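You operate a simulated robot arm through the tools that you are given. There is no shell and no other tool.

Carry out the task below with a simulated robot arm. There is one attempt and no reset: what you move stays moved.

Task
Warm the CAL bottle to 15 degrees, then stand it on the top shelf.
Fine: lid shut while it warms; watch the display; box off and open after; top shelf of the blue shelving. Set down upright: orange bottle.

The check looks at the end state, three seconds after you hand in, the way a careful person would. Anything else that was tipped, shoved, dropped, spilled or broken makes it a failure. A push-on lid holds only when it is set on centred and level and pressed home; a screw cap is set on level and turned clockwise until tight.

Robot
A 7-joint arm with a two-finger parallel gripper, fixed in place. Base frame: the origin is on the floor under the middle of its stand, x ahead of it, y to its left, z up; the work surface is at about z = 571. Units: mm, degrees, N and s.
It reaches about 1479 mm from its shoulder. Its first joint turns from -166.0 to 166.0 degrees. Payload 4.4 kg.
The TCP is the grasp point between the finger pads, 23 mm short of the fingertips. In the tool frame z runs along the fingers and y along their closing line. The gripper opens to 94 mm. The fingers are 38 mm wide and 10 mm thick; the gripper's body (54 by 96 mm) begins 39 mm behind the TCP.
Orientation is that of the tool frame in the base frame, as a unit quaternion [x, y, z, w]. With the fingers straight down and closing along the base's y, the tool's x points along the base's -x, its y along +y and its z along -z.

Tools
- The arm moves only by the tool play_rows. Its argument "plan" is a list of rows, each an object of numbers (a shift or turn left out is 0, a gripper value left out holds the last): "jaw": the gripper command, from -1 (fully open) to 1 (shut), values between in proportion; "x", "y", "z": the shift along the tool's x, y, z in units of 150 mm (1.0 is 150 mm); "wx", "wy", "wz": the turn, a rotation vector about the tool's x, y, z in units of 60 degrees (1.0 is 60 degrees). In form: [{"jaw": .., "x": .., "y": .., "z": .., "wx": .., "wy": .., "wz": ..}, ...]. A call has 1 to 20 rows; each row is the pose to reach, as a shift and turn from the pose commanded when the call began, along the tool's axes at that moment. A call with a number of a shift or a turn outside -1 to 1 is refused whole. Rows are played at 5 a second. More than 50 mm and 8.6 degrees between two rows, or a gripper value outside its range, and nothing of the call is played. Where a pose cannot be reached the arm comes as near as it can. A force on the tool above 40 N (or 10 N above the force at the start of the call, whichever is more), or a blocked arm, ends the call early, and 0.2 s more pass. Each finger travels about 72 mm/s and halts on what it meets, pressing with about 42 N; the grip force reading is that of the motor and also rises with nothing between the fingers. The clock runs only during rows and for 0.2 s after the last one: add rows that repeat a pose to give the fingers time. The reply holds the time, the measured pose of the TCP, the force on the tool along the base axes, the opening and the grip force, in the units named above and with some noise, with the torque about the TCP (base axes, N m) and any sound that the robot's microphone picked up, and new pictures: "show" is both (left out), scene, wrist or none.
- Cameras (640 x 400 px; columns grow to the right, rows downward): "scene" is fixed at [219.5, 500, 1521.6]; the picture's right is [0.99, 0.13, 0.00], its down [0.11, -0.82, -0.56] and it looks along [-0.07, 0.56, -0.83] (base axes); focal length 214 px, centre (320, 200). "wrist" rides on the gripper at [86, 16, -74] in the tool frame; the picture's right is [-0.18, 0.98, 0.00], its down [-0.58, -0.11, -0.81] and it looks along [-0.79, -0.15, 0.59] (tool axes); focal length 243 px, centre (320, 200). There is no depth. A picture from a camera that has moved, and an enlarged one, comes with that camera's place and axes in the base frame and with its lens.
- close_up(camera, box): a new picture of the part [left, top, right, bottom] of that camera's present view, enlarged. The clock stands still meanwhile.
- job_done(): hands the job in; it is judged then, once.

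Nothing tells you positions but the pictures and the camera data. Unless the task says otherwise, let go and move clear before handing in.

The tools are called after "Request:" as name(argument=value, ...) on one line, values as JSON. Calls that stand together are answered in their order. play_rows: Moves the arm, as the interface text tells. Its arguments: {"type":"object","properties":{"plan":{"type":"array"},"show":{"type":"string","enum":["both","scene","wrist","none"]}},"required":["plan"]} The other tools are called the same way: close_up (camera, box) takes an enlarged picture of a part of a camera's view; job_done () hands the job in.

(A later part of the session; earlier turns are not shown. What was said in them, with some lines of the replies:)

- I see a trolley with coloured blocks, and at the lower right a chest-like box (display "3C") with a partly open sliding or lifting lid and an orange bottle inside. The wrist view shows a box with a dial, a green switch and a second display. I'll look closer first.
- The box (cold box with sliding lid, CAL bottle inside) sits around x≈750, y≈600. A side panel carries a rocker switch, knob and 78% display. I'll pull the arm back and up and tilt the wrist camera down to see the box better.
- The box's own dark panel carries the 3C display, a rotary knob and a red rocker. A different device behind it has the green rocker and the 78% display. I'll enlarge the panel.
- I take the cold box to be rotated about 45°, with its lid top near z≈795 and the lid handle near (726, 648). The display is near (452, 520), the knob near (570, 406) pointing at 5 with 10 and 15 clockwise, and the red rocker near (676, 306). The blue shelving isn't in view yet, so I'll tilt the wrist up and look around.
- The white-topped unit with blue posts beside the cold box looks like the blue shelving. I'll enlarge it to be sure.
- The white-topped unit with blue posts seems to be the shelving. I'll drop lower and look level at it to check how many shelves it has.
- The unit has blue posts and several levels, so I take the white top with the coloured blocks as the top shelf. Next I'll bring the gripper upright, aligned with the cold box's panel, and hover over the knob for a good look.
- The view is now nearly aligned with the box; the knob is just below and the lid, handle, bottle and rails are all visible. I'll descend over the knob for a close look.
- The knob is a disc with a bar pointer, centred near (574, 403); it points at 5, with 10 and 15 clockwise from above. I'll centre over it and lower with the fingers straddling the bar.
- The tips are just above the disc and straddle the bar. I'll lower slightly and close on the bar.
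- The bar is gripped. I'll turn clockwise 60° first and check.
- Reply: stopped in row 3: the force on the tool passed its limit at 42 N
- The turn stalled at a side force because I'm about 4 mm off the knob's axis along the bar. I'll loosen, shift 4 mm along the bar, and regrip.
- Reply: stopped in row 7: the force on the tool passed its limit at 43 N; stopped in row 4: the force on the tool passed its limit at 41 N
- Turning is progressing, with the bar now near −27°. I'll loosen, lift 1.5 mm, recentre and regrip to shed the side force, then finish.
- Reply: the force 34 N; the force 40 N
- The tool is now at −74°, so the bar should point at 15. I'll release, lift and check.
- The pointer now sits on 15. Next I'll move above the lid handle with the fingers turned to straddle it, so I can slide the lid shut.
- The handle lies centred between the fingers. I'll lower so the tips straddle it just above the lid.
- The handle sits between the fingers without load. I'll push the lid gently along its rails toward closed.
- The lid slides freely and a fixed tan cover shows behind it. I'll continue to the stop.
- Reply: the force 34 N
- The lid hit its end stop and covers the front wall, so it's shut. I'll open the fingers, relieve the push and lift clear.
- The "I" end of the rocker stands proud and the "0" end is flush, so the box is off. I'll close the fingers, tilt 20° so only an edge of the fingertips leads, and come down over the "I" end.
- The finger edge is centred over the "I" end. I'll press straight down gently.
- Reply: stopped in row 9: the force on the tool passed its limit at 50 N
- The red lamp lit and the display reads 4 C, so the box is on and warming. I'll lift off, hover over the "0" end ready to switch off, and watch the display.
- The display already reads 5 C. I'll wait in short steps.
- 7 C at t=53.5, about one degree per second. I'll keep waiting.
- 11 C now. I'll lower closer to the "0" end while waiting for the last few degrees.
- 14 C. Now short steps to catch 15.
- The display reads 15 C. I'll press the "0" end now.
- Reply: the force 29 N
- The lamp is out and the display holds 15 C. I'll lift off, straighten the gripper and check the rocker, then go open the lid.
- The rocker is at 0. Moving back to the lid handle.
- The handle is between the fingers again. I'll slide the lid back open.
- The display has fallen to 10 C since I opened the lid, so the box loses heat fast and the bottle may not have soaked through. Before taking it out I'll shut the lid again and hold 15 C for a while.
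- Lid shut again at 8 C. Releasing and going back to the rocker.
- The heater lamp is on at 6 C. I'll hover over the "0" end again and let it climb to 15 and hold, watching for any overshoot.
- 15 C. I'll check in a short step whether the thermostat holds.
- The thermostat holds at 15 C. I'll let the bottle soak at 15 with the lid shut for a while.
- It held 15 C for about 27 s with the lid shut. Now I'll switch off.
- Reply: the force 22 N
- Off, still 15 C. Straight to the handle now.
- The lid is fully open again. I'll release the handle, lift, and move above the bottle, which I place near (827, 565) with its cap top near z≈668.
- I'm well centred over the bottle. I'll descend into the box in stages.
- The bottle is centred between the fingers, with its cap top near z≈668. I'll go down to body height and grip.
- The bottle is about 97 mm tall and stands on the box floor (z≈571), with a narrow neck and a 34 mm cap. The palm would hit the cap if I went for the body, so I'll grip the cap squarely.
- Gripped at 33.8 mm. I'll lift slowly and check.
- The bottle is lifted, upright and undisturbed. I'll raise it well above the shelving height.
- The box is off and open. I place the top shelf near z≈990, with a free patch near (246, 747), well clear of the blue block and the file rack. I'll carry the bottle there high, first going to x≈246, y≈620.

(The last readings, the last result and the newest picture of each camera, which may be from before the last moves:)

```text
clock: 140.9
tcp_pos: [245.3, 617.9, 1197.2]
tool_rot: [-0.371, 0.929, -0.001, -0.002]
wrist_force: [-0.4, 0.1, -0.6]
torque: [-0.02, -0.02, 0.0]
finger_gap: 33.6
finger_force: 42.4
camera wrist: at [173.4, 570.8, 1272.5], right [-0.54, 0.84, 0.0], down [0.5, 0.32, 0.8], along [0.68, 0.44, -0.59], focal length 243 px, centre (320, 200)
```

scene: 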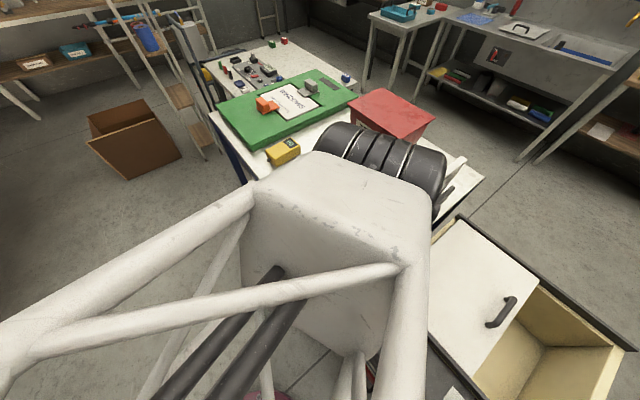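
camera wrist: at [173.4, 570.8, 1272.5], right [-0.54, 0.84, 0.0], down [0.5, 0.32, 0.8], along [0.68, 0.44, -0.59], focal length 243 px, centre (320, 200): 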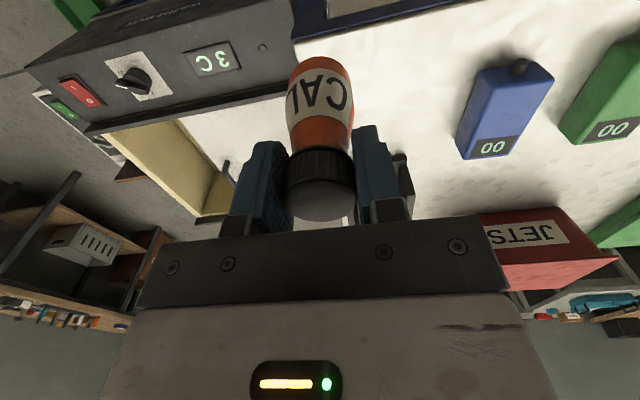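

The free patch is clear in view between the bottle and the blue block. Moving over it.

Request:
play_rows(plan=[{"jaw": 1, "x": -0.08, "y": 0.08}, {"x": -0.2, "y": 0.21}, {"x": -0.33, "y": 0.35}, {"x": -0.46, "y": 0.48}, {"x": -0.56, "y": 0.585}, {"x": -0.594, "y": 0.622}], show="both")

Request:
close_up(camera="wrist", box=[160, 0, 480, 200])

```text
clock: 142.3
tcp_pos: [245.5, 747.6, 1197.9]
tool_rot: [-0.37, 0.929, 0.0, -0.001]
wrist_force: [-0.5, 0.4, -0.5]
torque: [0.03, -0.01, -0.03]
finger_gap: 33.5
finger_force: 41.7
camera wrist: at [173.2, 699.2, 1272.5], right [-0.54, 0.84, 0.0], down [0.5, 0.32, 0.81], along [0.68, 0.44, -0.59], focal length 243 px, centre (320, 200)
```

scene: 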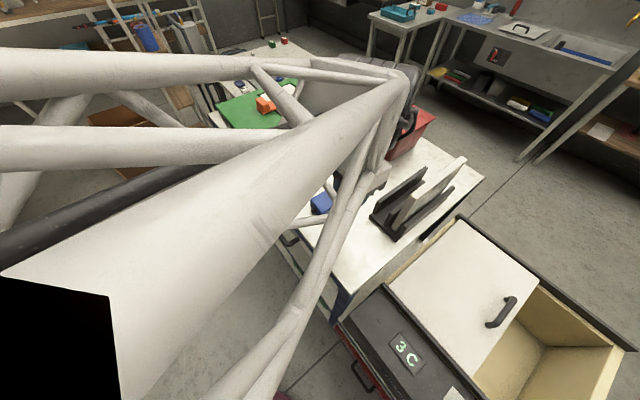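
wrist: 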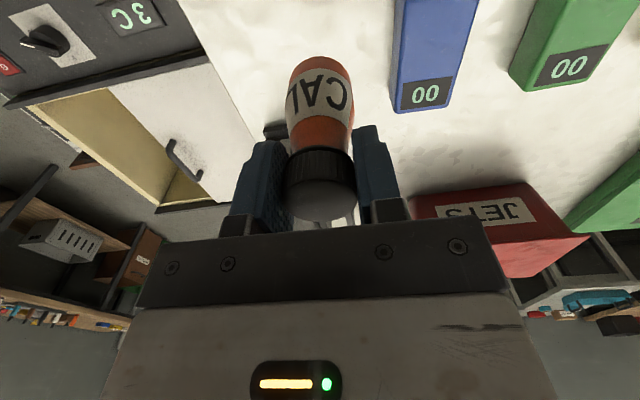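

```text
2.00 times, centred on (320, 100) of wrist
camera zoom: at [173.2, 699.2, 1272.5], right [-0.54, 0.84, 0.0], down [0.5, 0.32, 0.81], along [0.68, 0.44, -0.59], focal length 485 px, centre (320, 400)
```

zoom: 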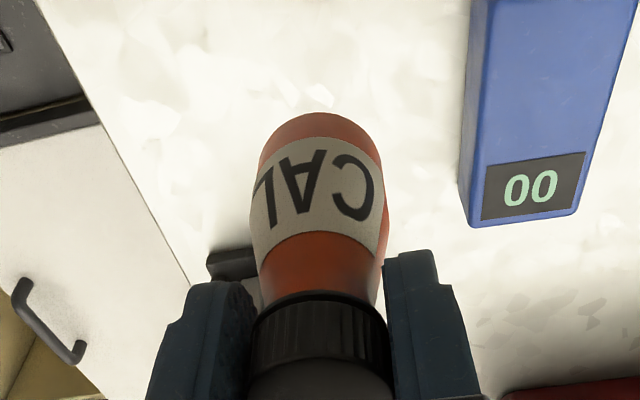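

Clearances look good: about 50 mm to the blue block, 120 mm to the front edge. I'll lower toward the shelf.

Request:
play_rows(plan=[{"jaw": 1, "z": 0.1}, {"z": 0.24}, {"z": 0.38}, {"z": 0.5}, {"z": 0.6}, {"z": 0.65}], show="wrist")

Request:
close_up(camera="wrist", box=[160, 0, 480, 200])

```text
clock: 143.8
tcp_pos: [247.1, 746.5, 1099.5]
tool_rot: [-0.371, 0.929, 0.0, -0.001]
wrist_force: [-0.2, -0.5, -0.4]
torque: [0.0, -0.02, 0.01]
finger_gap: 33.7
finger_force: 41.8
camera wrist: at [173.4, 699.0, 1174.4], right [-0.54, 0.84, 0.0], down [0.5, 0.32, 0.81], along [0.68, 0.44, -0.59], focal length 243 px, centre (320, 200)
```

wrist: 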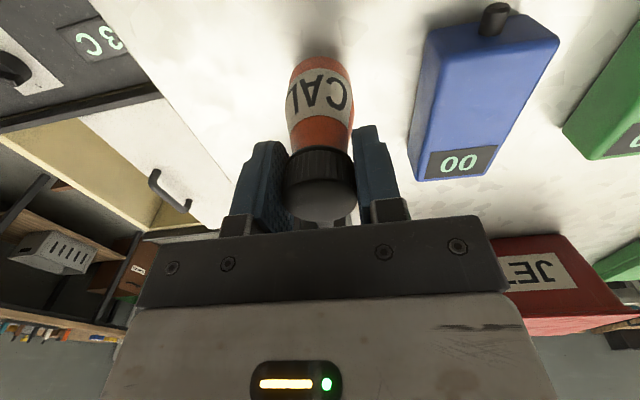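

```text
2.00 times, centred on (320, 100) of wrist
camera zoom: at [173.4, 699.0, 1174.4], right [-0.54, 0.84, 0.0], down [0.5, 0.32, 0.81], along [0.68, 0.44, -0.59], focal length 485 px, centre (320, 400)
```

zoom: 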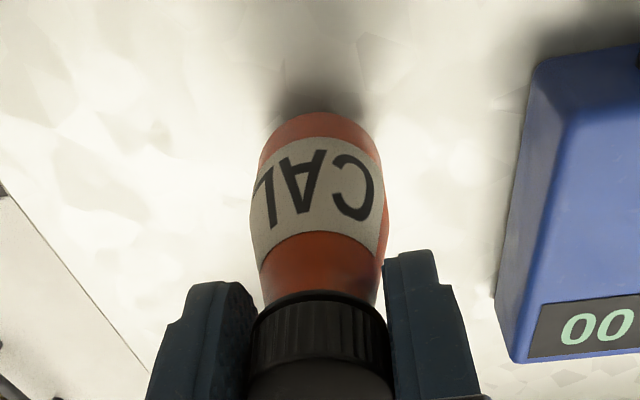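

The base is now within a couple of centimetres of the shelf. I'll step down a few millimetres at a time, watching the force.

Request:
play_rows(plan=[{"jaw": 1, "z": 0.01}, {"z": 0.02}, {"z": 0.02}], show="none")

Request:
play_rows(plan=[{"jaw": 1, "z": 0.01}, {"z": 0.02}, {"z": 0.02}], show="wrist")

```text
clock: 144.6
tcp_pos: [245.7, 747.2, 1097.1]
tool_rot: [-0.37, 0.929, 0.0, 0.0]
wrist_force: [0.6, 0.5, -0.8]
torque: [-0.05, -0.01, 0.01]
finger_gap: 33.4
finger_force: 42.0
```

```text
clock: 145.3
tcp_pos: [246.4, 748.1, 1094.4]
tool_rot: [-0.371, 0.929, 0.0, -0.001]
wrist_force: [-0.3, -0.9, -0.8]
torque: [-0.01, 0.02, -0.01]
finger_gap: 33.5
finger_force: 41.8
camera wrist: at [173.4, 700.3, 1169.0], right [-0.54, 0.84, 0.0], down [0.5, 0.32, 0.81], along [0.68, 0.44, -0.59], focal length 243 px, centre (320, 200)
```

wrist: 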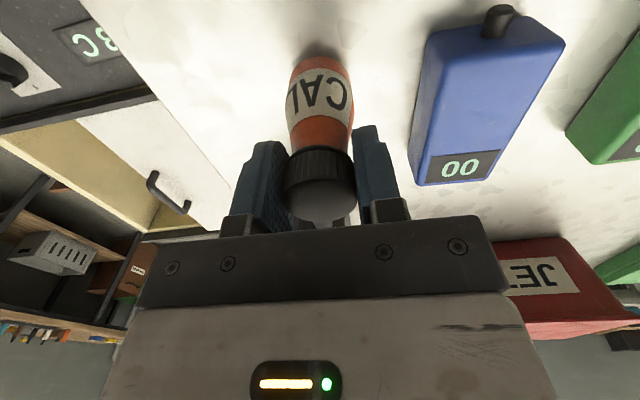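

Request:
play_rows(plan=[{"jaw": 1, "z": 0.01}, {"z": 0.02}, {"z": 0.02}], show="none")

Request:
play_rows(plan=[{"jaw": 1, "z": 0.01}, {"z": 0.02}, {"z": 0.02}], show="none")

Request:
close_up(camera="wrist", box=[160, 0, 480, 200])

```text
clock: 146.2
tcp_pos: [246.2, 746.8, 1091.3]
tool_rot: [-0.371, 0.929, 0.0, -0.001]
wrist_force: [-0.4, 0.0, -0.9]
torque: [-0.01, 0.01, -0.03]
finger_gap: 33.6
finger_force: 41.7
```

```text
clock: 146.9
tcp_pos: [246.5, 748.5, 1088.2]
tool_rot: [-0.371, 0.929, 0.0, -0.001]
wrist_force: [-0.7, 0.1, -1.1]
torque: [0.01, 0.01, 0.04]
finger_gap: 33.6
finger_force: 41.8
```

```text
2.00 times, centred on (320, 100) of wrist
camera zoom: at [173.4, 700.1, 1163.5], right [-0.54, 0.84, 0.0], down [0.5, 0.32, 0.81], along [0.68, 0.44, -0.59], focal length 485 px, centre (320, 400)
```

zoom: 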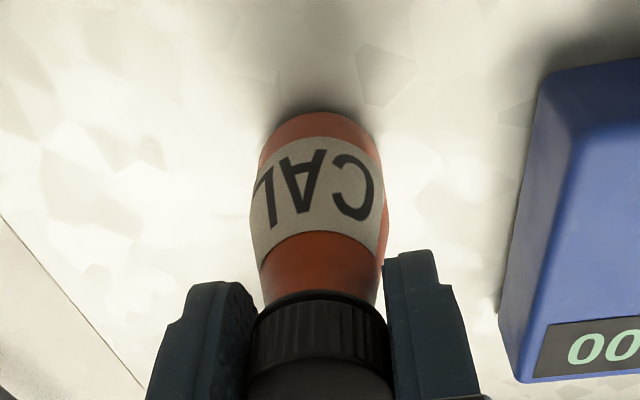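

Request:
play_rows(plan=[{"jaw": 1, "z": 0.007}, {"z": 0.0133}, {"z": 0.0133}], show="none")

Request:
play_rows(plan=[{"jaw": 1, "z": 0.007}, {"z": 0.0133}, {"z": 0.0133}], show="none")

Request:
play_rows(plan=[{"jaw": 1, "z": 0.007}, {"z": 0.0133}, {"z": 0.0133}], show="none")

Request:
close_up(camera="wrist", box=[160, 0, 480, 200])

```text
clock: 147.8
tcp_pos: [245.6, 748.0, 1085.7]
tool_rot: [-0.371, 0.929, 0.0, -0.001]
wrist_force: [0.3, -1.6, 2.0]
torque: [-0.02, 0.07, 0.0]
finger_gap: 33.3
finger_force: 41.8
```

```text
clock: 148.6
tcp_pos: [246.4, 748.2, 1085.7]
tool_rot: [-0.37, 0.929, 0.001, 0.0]
wrist_force: [-5.3, 4.1, 31.3]
torque: [0.22, 0.37, 0.0]
finger_gap: 33.4
finger_force: 42.0
```

```text
clock: 149.1
tcp_pos: [248.4, 747.9, 1086.2]
tool_rot: [-0.37, 0.929, 0.001, 0.001]
wrist_force: [-0.1, 0.3, -0.7]
torque: [0.02, -0.01, 0.0]
finger_gap: 33.7
finger_force: 41.7
stopped in row 2: the force on the tool passed its limit at 44 N (the readings are from after the stop); the commanded pose is now the measured one
```

```text
2.00 times, centred on (320, 100) of wrist
camera zoom: at [174.4, 699.9, 1160.8], right [-0.54, 0.84, 0.0], down [0.5, 0.32, 0.81], along [0.68, 0.44, -0.59], focal length 485 px, centre (320, 400)
```

zoom: 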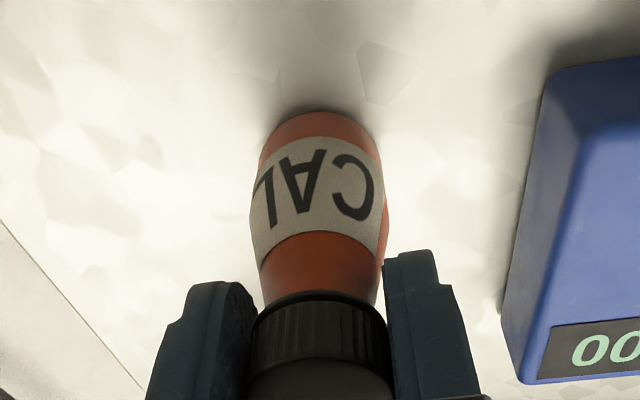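

Contact at about TCP z 1085.7, so the shelf is near z≈1000 and the base is on it. I'll settle half a millimetre and open the fingers gradually.

Request:
play_rows(plan=[{"jaw": 1, "z": 0.003}, {"jaw": 1, "z": 0.003}], show="none")

```text
clock: 149.7
tcp_pos: [246.3, 748.7, 1085.6]
tool_rot: [-0.371, 0.929, 0.001, 0.0]
wrist_force: [1.9, -1.7, 2.7]
torque: [-0.11, -0.14, 0.01]
finger_gap: 33.7
finger_force: 41.9
```

Request:
play_rows(plan=[{"jaw": 0.25}, {"jaw": 0.2}, {"jaw": 0.1}, {"jaw": 0.0}, {"jaw": -0.1}, {"jaw": -0.2}, {"jaw": -0.2}], show="wrist")

Request:
close_up(camera="wrist", box=[160, 0, 480, 200])

```text
clock: 151.2
tcp_pos: [247.2, 748.3, 1087.1]
tool_rot: [-0.371, 0.929, 0.001, 0.001]
wrist_force: [-0.8, 0.6, 0.0]
torque: [0.01, 0.01, 0.0]
finger_gap: 56.5
finger_force: 0.0
camera wrist: at [173.6, 700.1, 1159.6], right [-0.54, 0.84, 0.0], down [0.5, 0.32, 0.81], along [0.68, 0.44, -0.59], focal length 243 px, centre (320, 200)
```

wrist: 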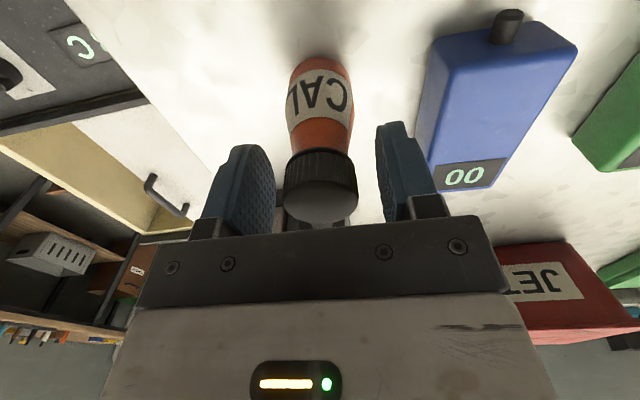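

```text
2.00 times, centred on (320, 100) of wrist
camera zoom: at [173.6, 700.1, 1159.6], right [-0.54, 0.84, 0.0], down [0.5, 0.32, 0.81], along [0.68, 0.44, -0.59], focal length 485 px, centre (320, 400)
```

zoom: 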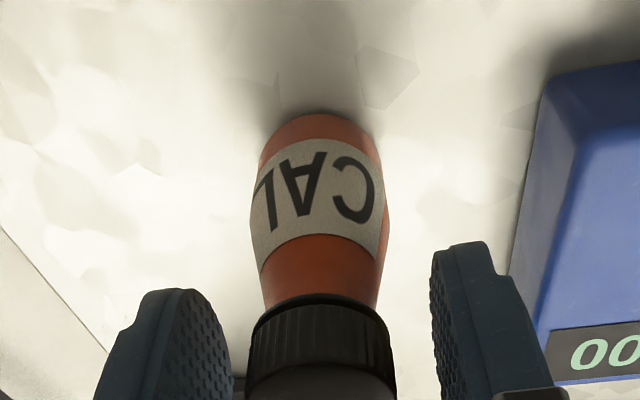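

The bottle stands by itself. I'll raise straight up and then retreat.

Request:
play_rows(plan=[{"jaw": -0.2, "z": -0.1}, {"z": -0.25}, {"z": -0.45}, {"z": -0.7}, {"z": -0.95}], show="wrist")

Request:
play_rows(plan=[{"x": 0.15, "y": -0.16}, {"x": 0.35, "y": -0.37}, {"x": 0.55, "y": -0.58}, {"x": 0.7, "y": -0.75}, {"x": 0.85, "y": -0.9}], show="both")

```text
clock: 152.4
tcp_pos: [244.6, 747.6, 1228.6]
tool_rot: [-0.37, 0.929, 0.002, 0.0]
wrist_force: [-0.1, 0.7, 0.0]
torque: [-0.02, 0.02, 0.0]
finger_gap: 56.3
finger_force: 0.0
camera wrist: at [172.0, 699.5, 1303.2], right [-0.54, 0.84, 0.0], down [0.5, 0.32, 0.81], along [0.68, 0.44, -0.59], focal length 243 px, centre (320, 200)
```

wrist: 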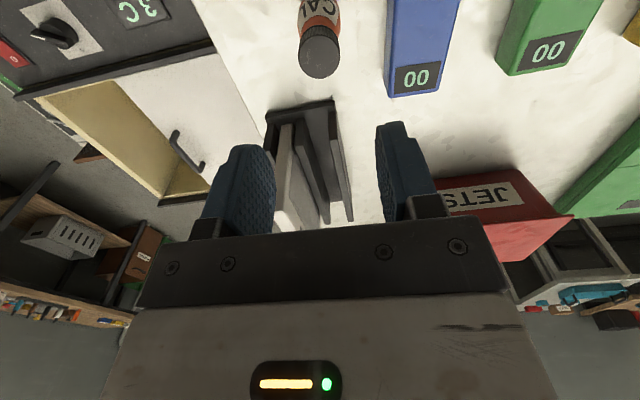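

```text
clock: 153.7
tcp_pos: [244.9, 561.5, 1227.0]
tool_rot: [-0.37, 0.929, 0.001, 0.0]
wrist_force: [0.1, 0.2, -0.4]
torque: [-0.01, 0.01, -0.02]
finger_gap: 56.5
finger_force: 0.1
camera wrist: at [172.3, 513.2, 1300.8], right [-0.54, 0.84, 0.0], down [0.5, 0.32, 0.81], along [0.68, 0.44, -0.59], focal length 243 px, centre (320, 200)
```

scene: 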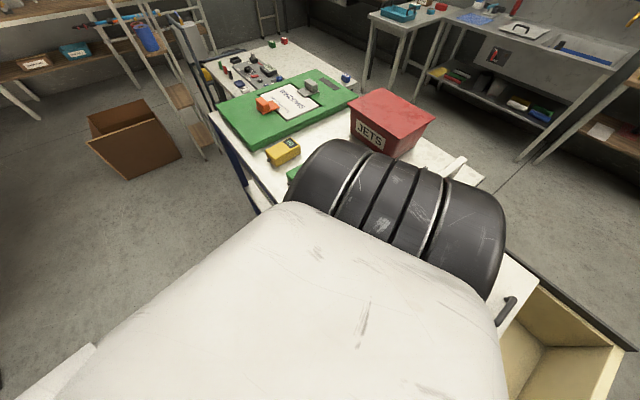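
wrist: 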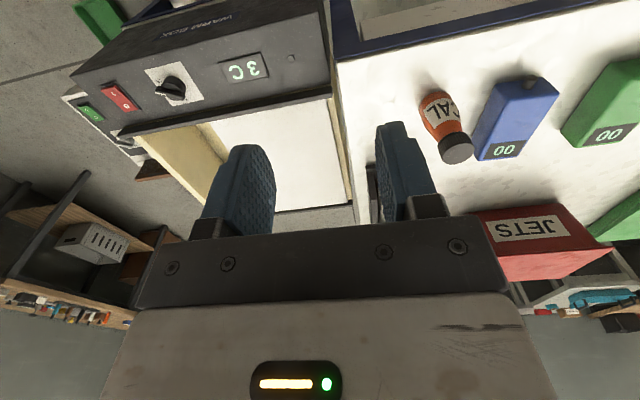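

The bottle stands on the top shelf. I'll move the arm out of the scene camera's way for a final check.

Request:
play_rows(plan=[{"x": -0.15, "y": -0.2}, {"x": -0.33, "y": -0.43}, {"x": -0.5, "y": -0.66}, {"x": -0.65, "y": -0.86}, {"x": -0.73, "y": -0.96}], show="none")

Request:
play_rows(plan=[{"x": -0.15, "y": -0.2}, {"x": -0.33, "y": -0.43}, {"x": -0.5, "y": -0.66}, {"x": -0.65, "y": -0.86}, {"x": -0.73, "y": -0.96}], show="both")

Request:
close_up(camera="scene", box=[240, 130, 480, 320])

Request:
close_up(camera="scene", box=[320, 220, 640, 400])

Request:
close_up(camera="wrist", box=[200, 0, 440, 150])

```text
clock: 154.8
tcp_pos: [424.7, 535.4, 1227.1]
tool_rot: [-0.37, 0.929, 0.001, 0.0]
wrist_force: [-0.7, -0.5, 0.2]
torque: [-0.03, 0.03, -0.02]
finger_gap: 56.3
finger_force: 0.0
```

```text
clock: 156.1
tcp_pos: [603.5, 503.2, 1226.0]
tool_rot: [-0.371, 0.929, 0.001, 0.0]
wrist_force: [0.3, -0.4, -0.2]
torque: [0.01, -0.01, 0.04]
finger_gap: 56.4
finger_force: 0.0
camera wrist: at [530.9, 455.6, 1300.3], right [-0.54, 0.84, 0.0], down [0.5, 0.32, 0.81], along [0.68, 0.44, -0.59], focal length 243 px, centre (320, 200)
```

scene: 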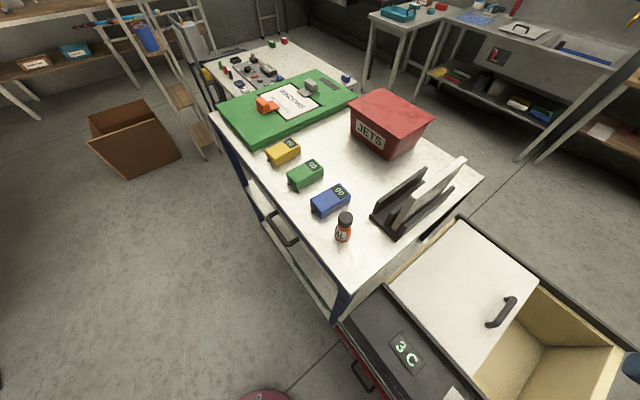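
wrist: 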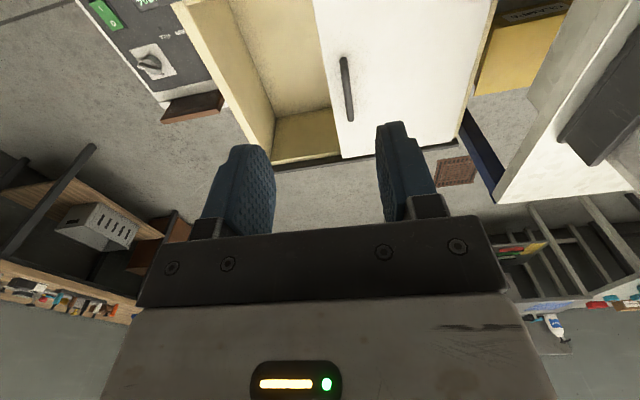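

```text
2.11 times, centred on (360, 225) of scene
camera zoom: at [219.5, 500.0, 1521.6], right [0.99, 0.13, 0.0], down [0.11, -0.82, -0.56], along [-0.07, 0.56, -0.83], focal length 452 px, centre (236, 147)
```

zoom: 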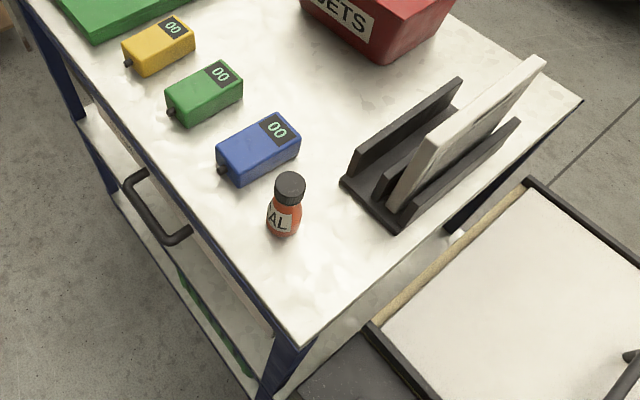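

```text
2.00 times, centred on (480, 310) of scene
camera zoom: at [219.5, 500.0, 1521.6], right [0.99, 0.13, 0.0], down [0.11, -0.82, -0.56], along [-0.07, 0.56, -0.83], focal length 429 px, centre (0, -20)
```

zoom: 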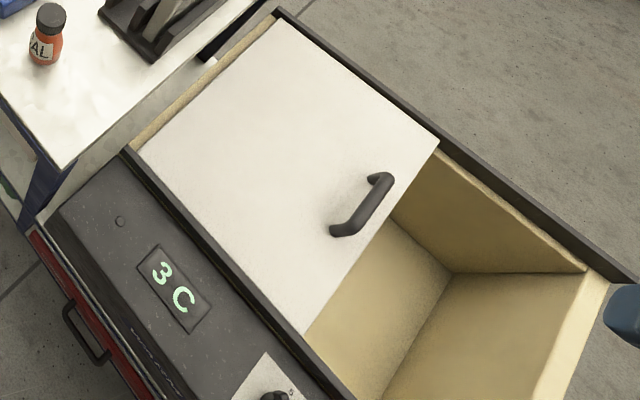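

```text
2.67 times, centred on (320, 75) of wrist
camera zoom: at [530.9, 455.6, 1300.3], right [-0.54, 0.84, 0.0], down [0.5, 0.32, 0.81], along [0.68, 0.44, -0.59], focal length 647 px, centre (320, 533)
```

zoom: 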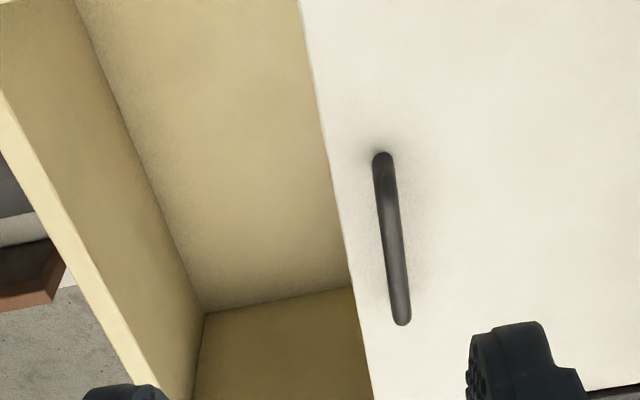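

The CAL bottle stands upright on the top shelf of the blue shelving. The box is off (lamp out, rocker at 0), its lid is open, and nothing else has moved. The arm is empty and clear, so I'm handing in.

Request:
job_done()

```text
The job is handed in.
```

The CAL bottle is standing upright on the top shelf of the blue shelving. The warm box is switched off with its lid open, and the arm is clear of everything. The job is handed in; I have no result from the check.

- **Warming:** I warmed the bottle twice. The first time the display reached 15 C, I switched off and began opening the lid, and the reading dropped to 10 C within a few seconds. I wasn't sure the bottle had warmed through, so I shut the lid and ran it again. That time the display held at 15 C for about 27 seconds before I switched off.
- **Bottle temperature:** I could only read the box's display, not the bottle itself. By the time I lifted the bottle out, the box had cooled to 7 C, and it now reads 3 C.
- **Lid:** It is open to within about 5 mm of where it started.
- **Knob:** The temperature knob is still set to 15.
- **Placement:** I chose the white top with the coloured blocks on it as the "top shelf", because that unit is the only one in reach with blue posts. The bottle is clear of the blocks and the file rack, and nothing else looks moved in the last pictures.
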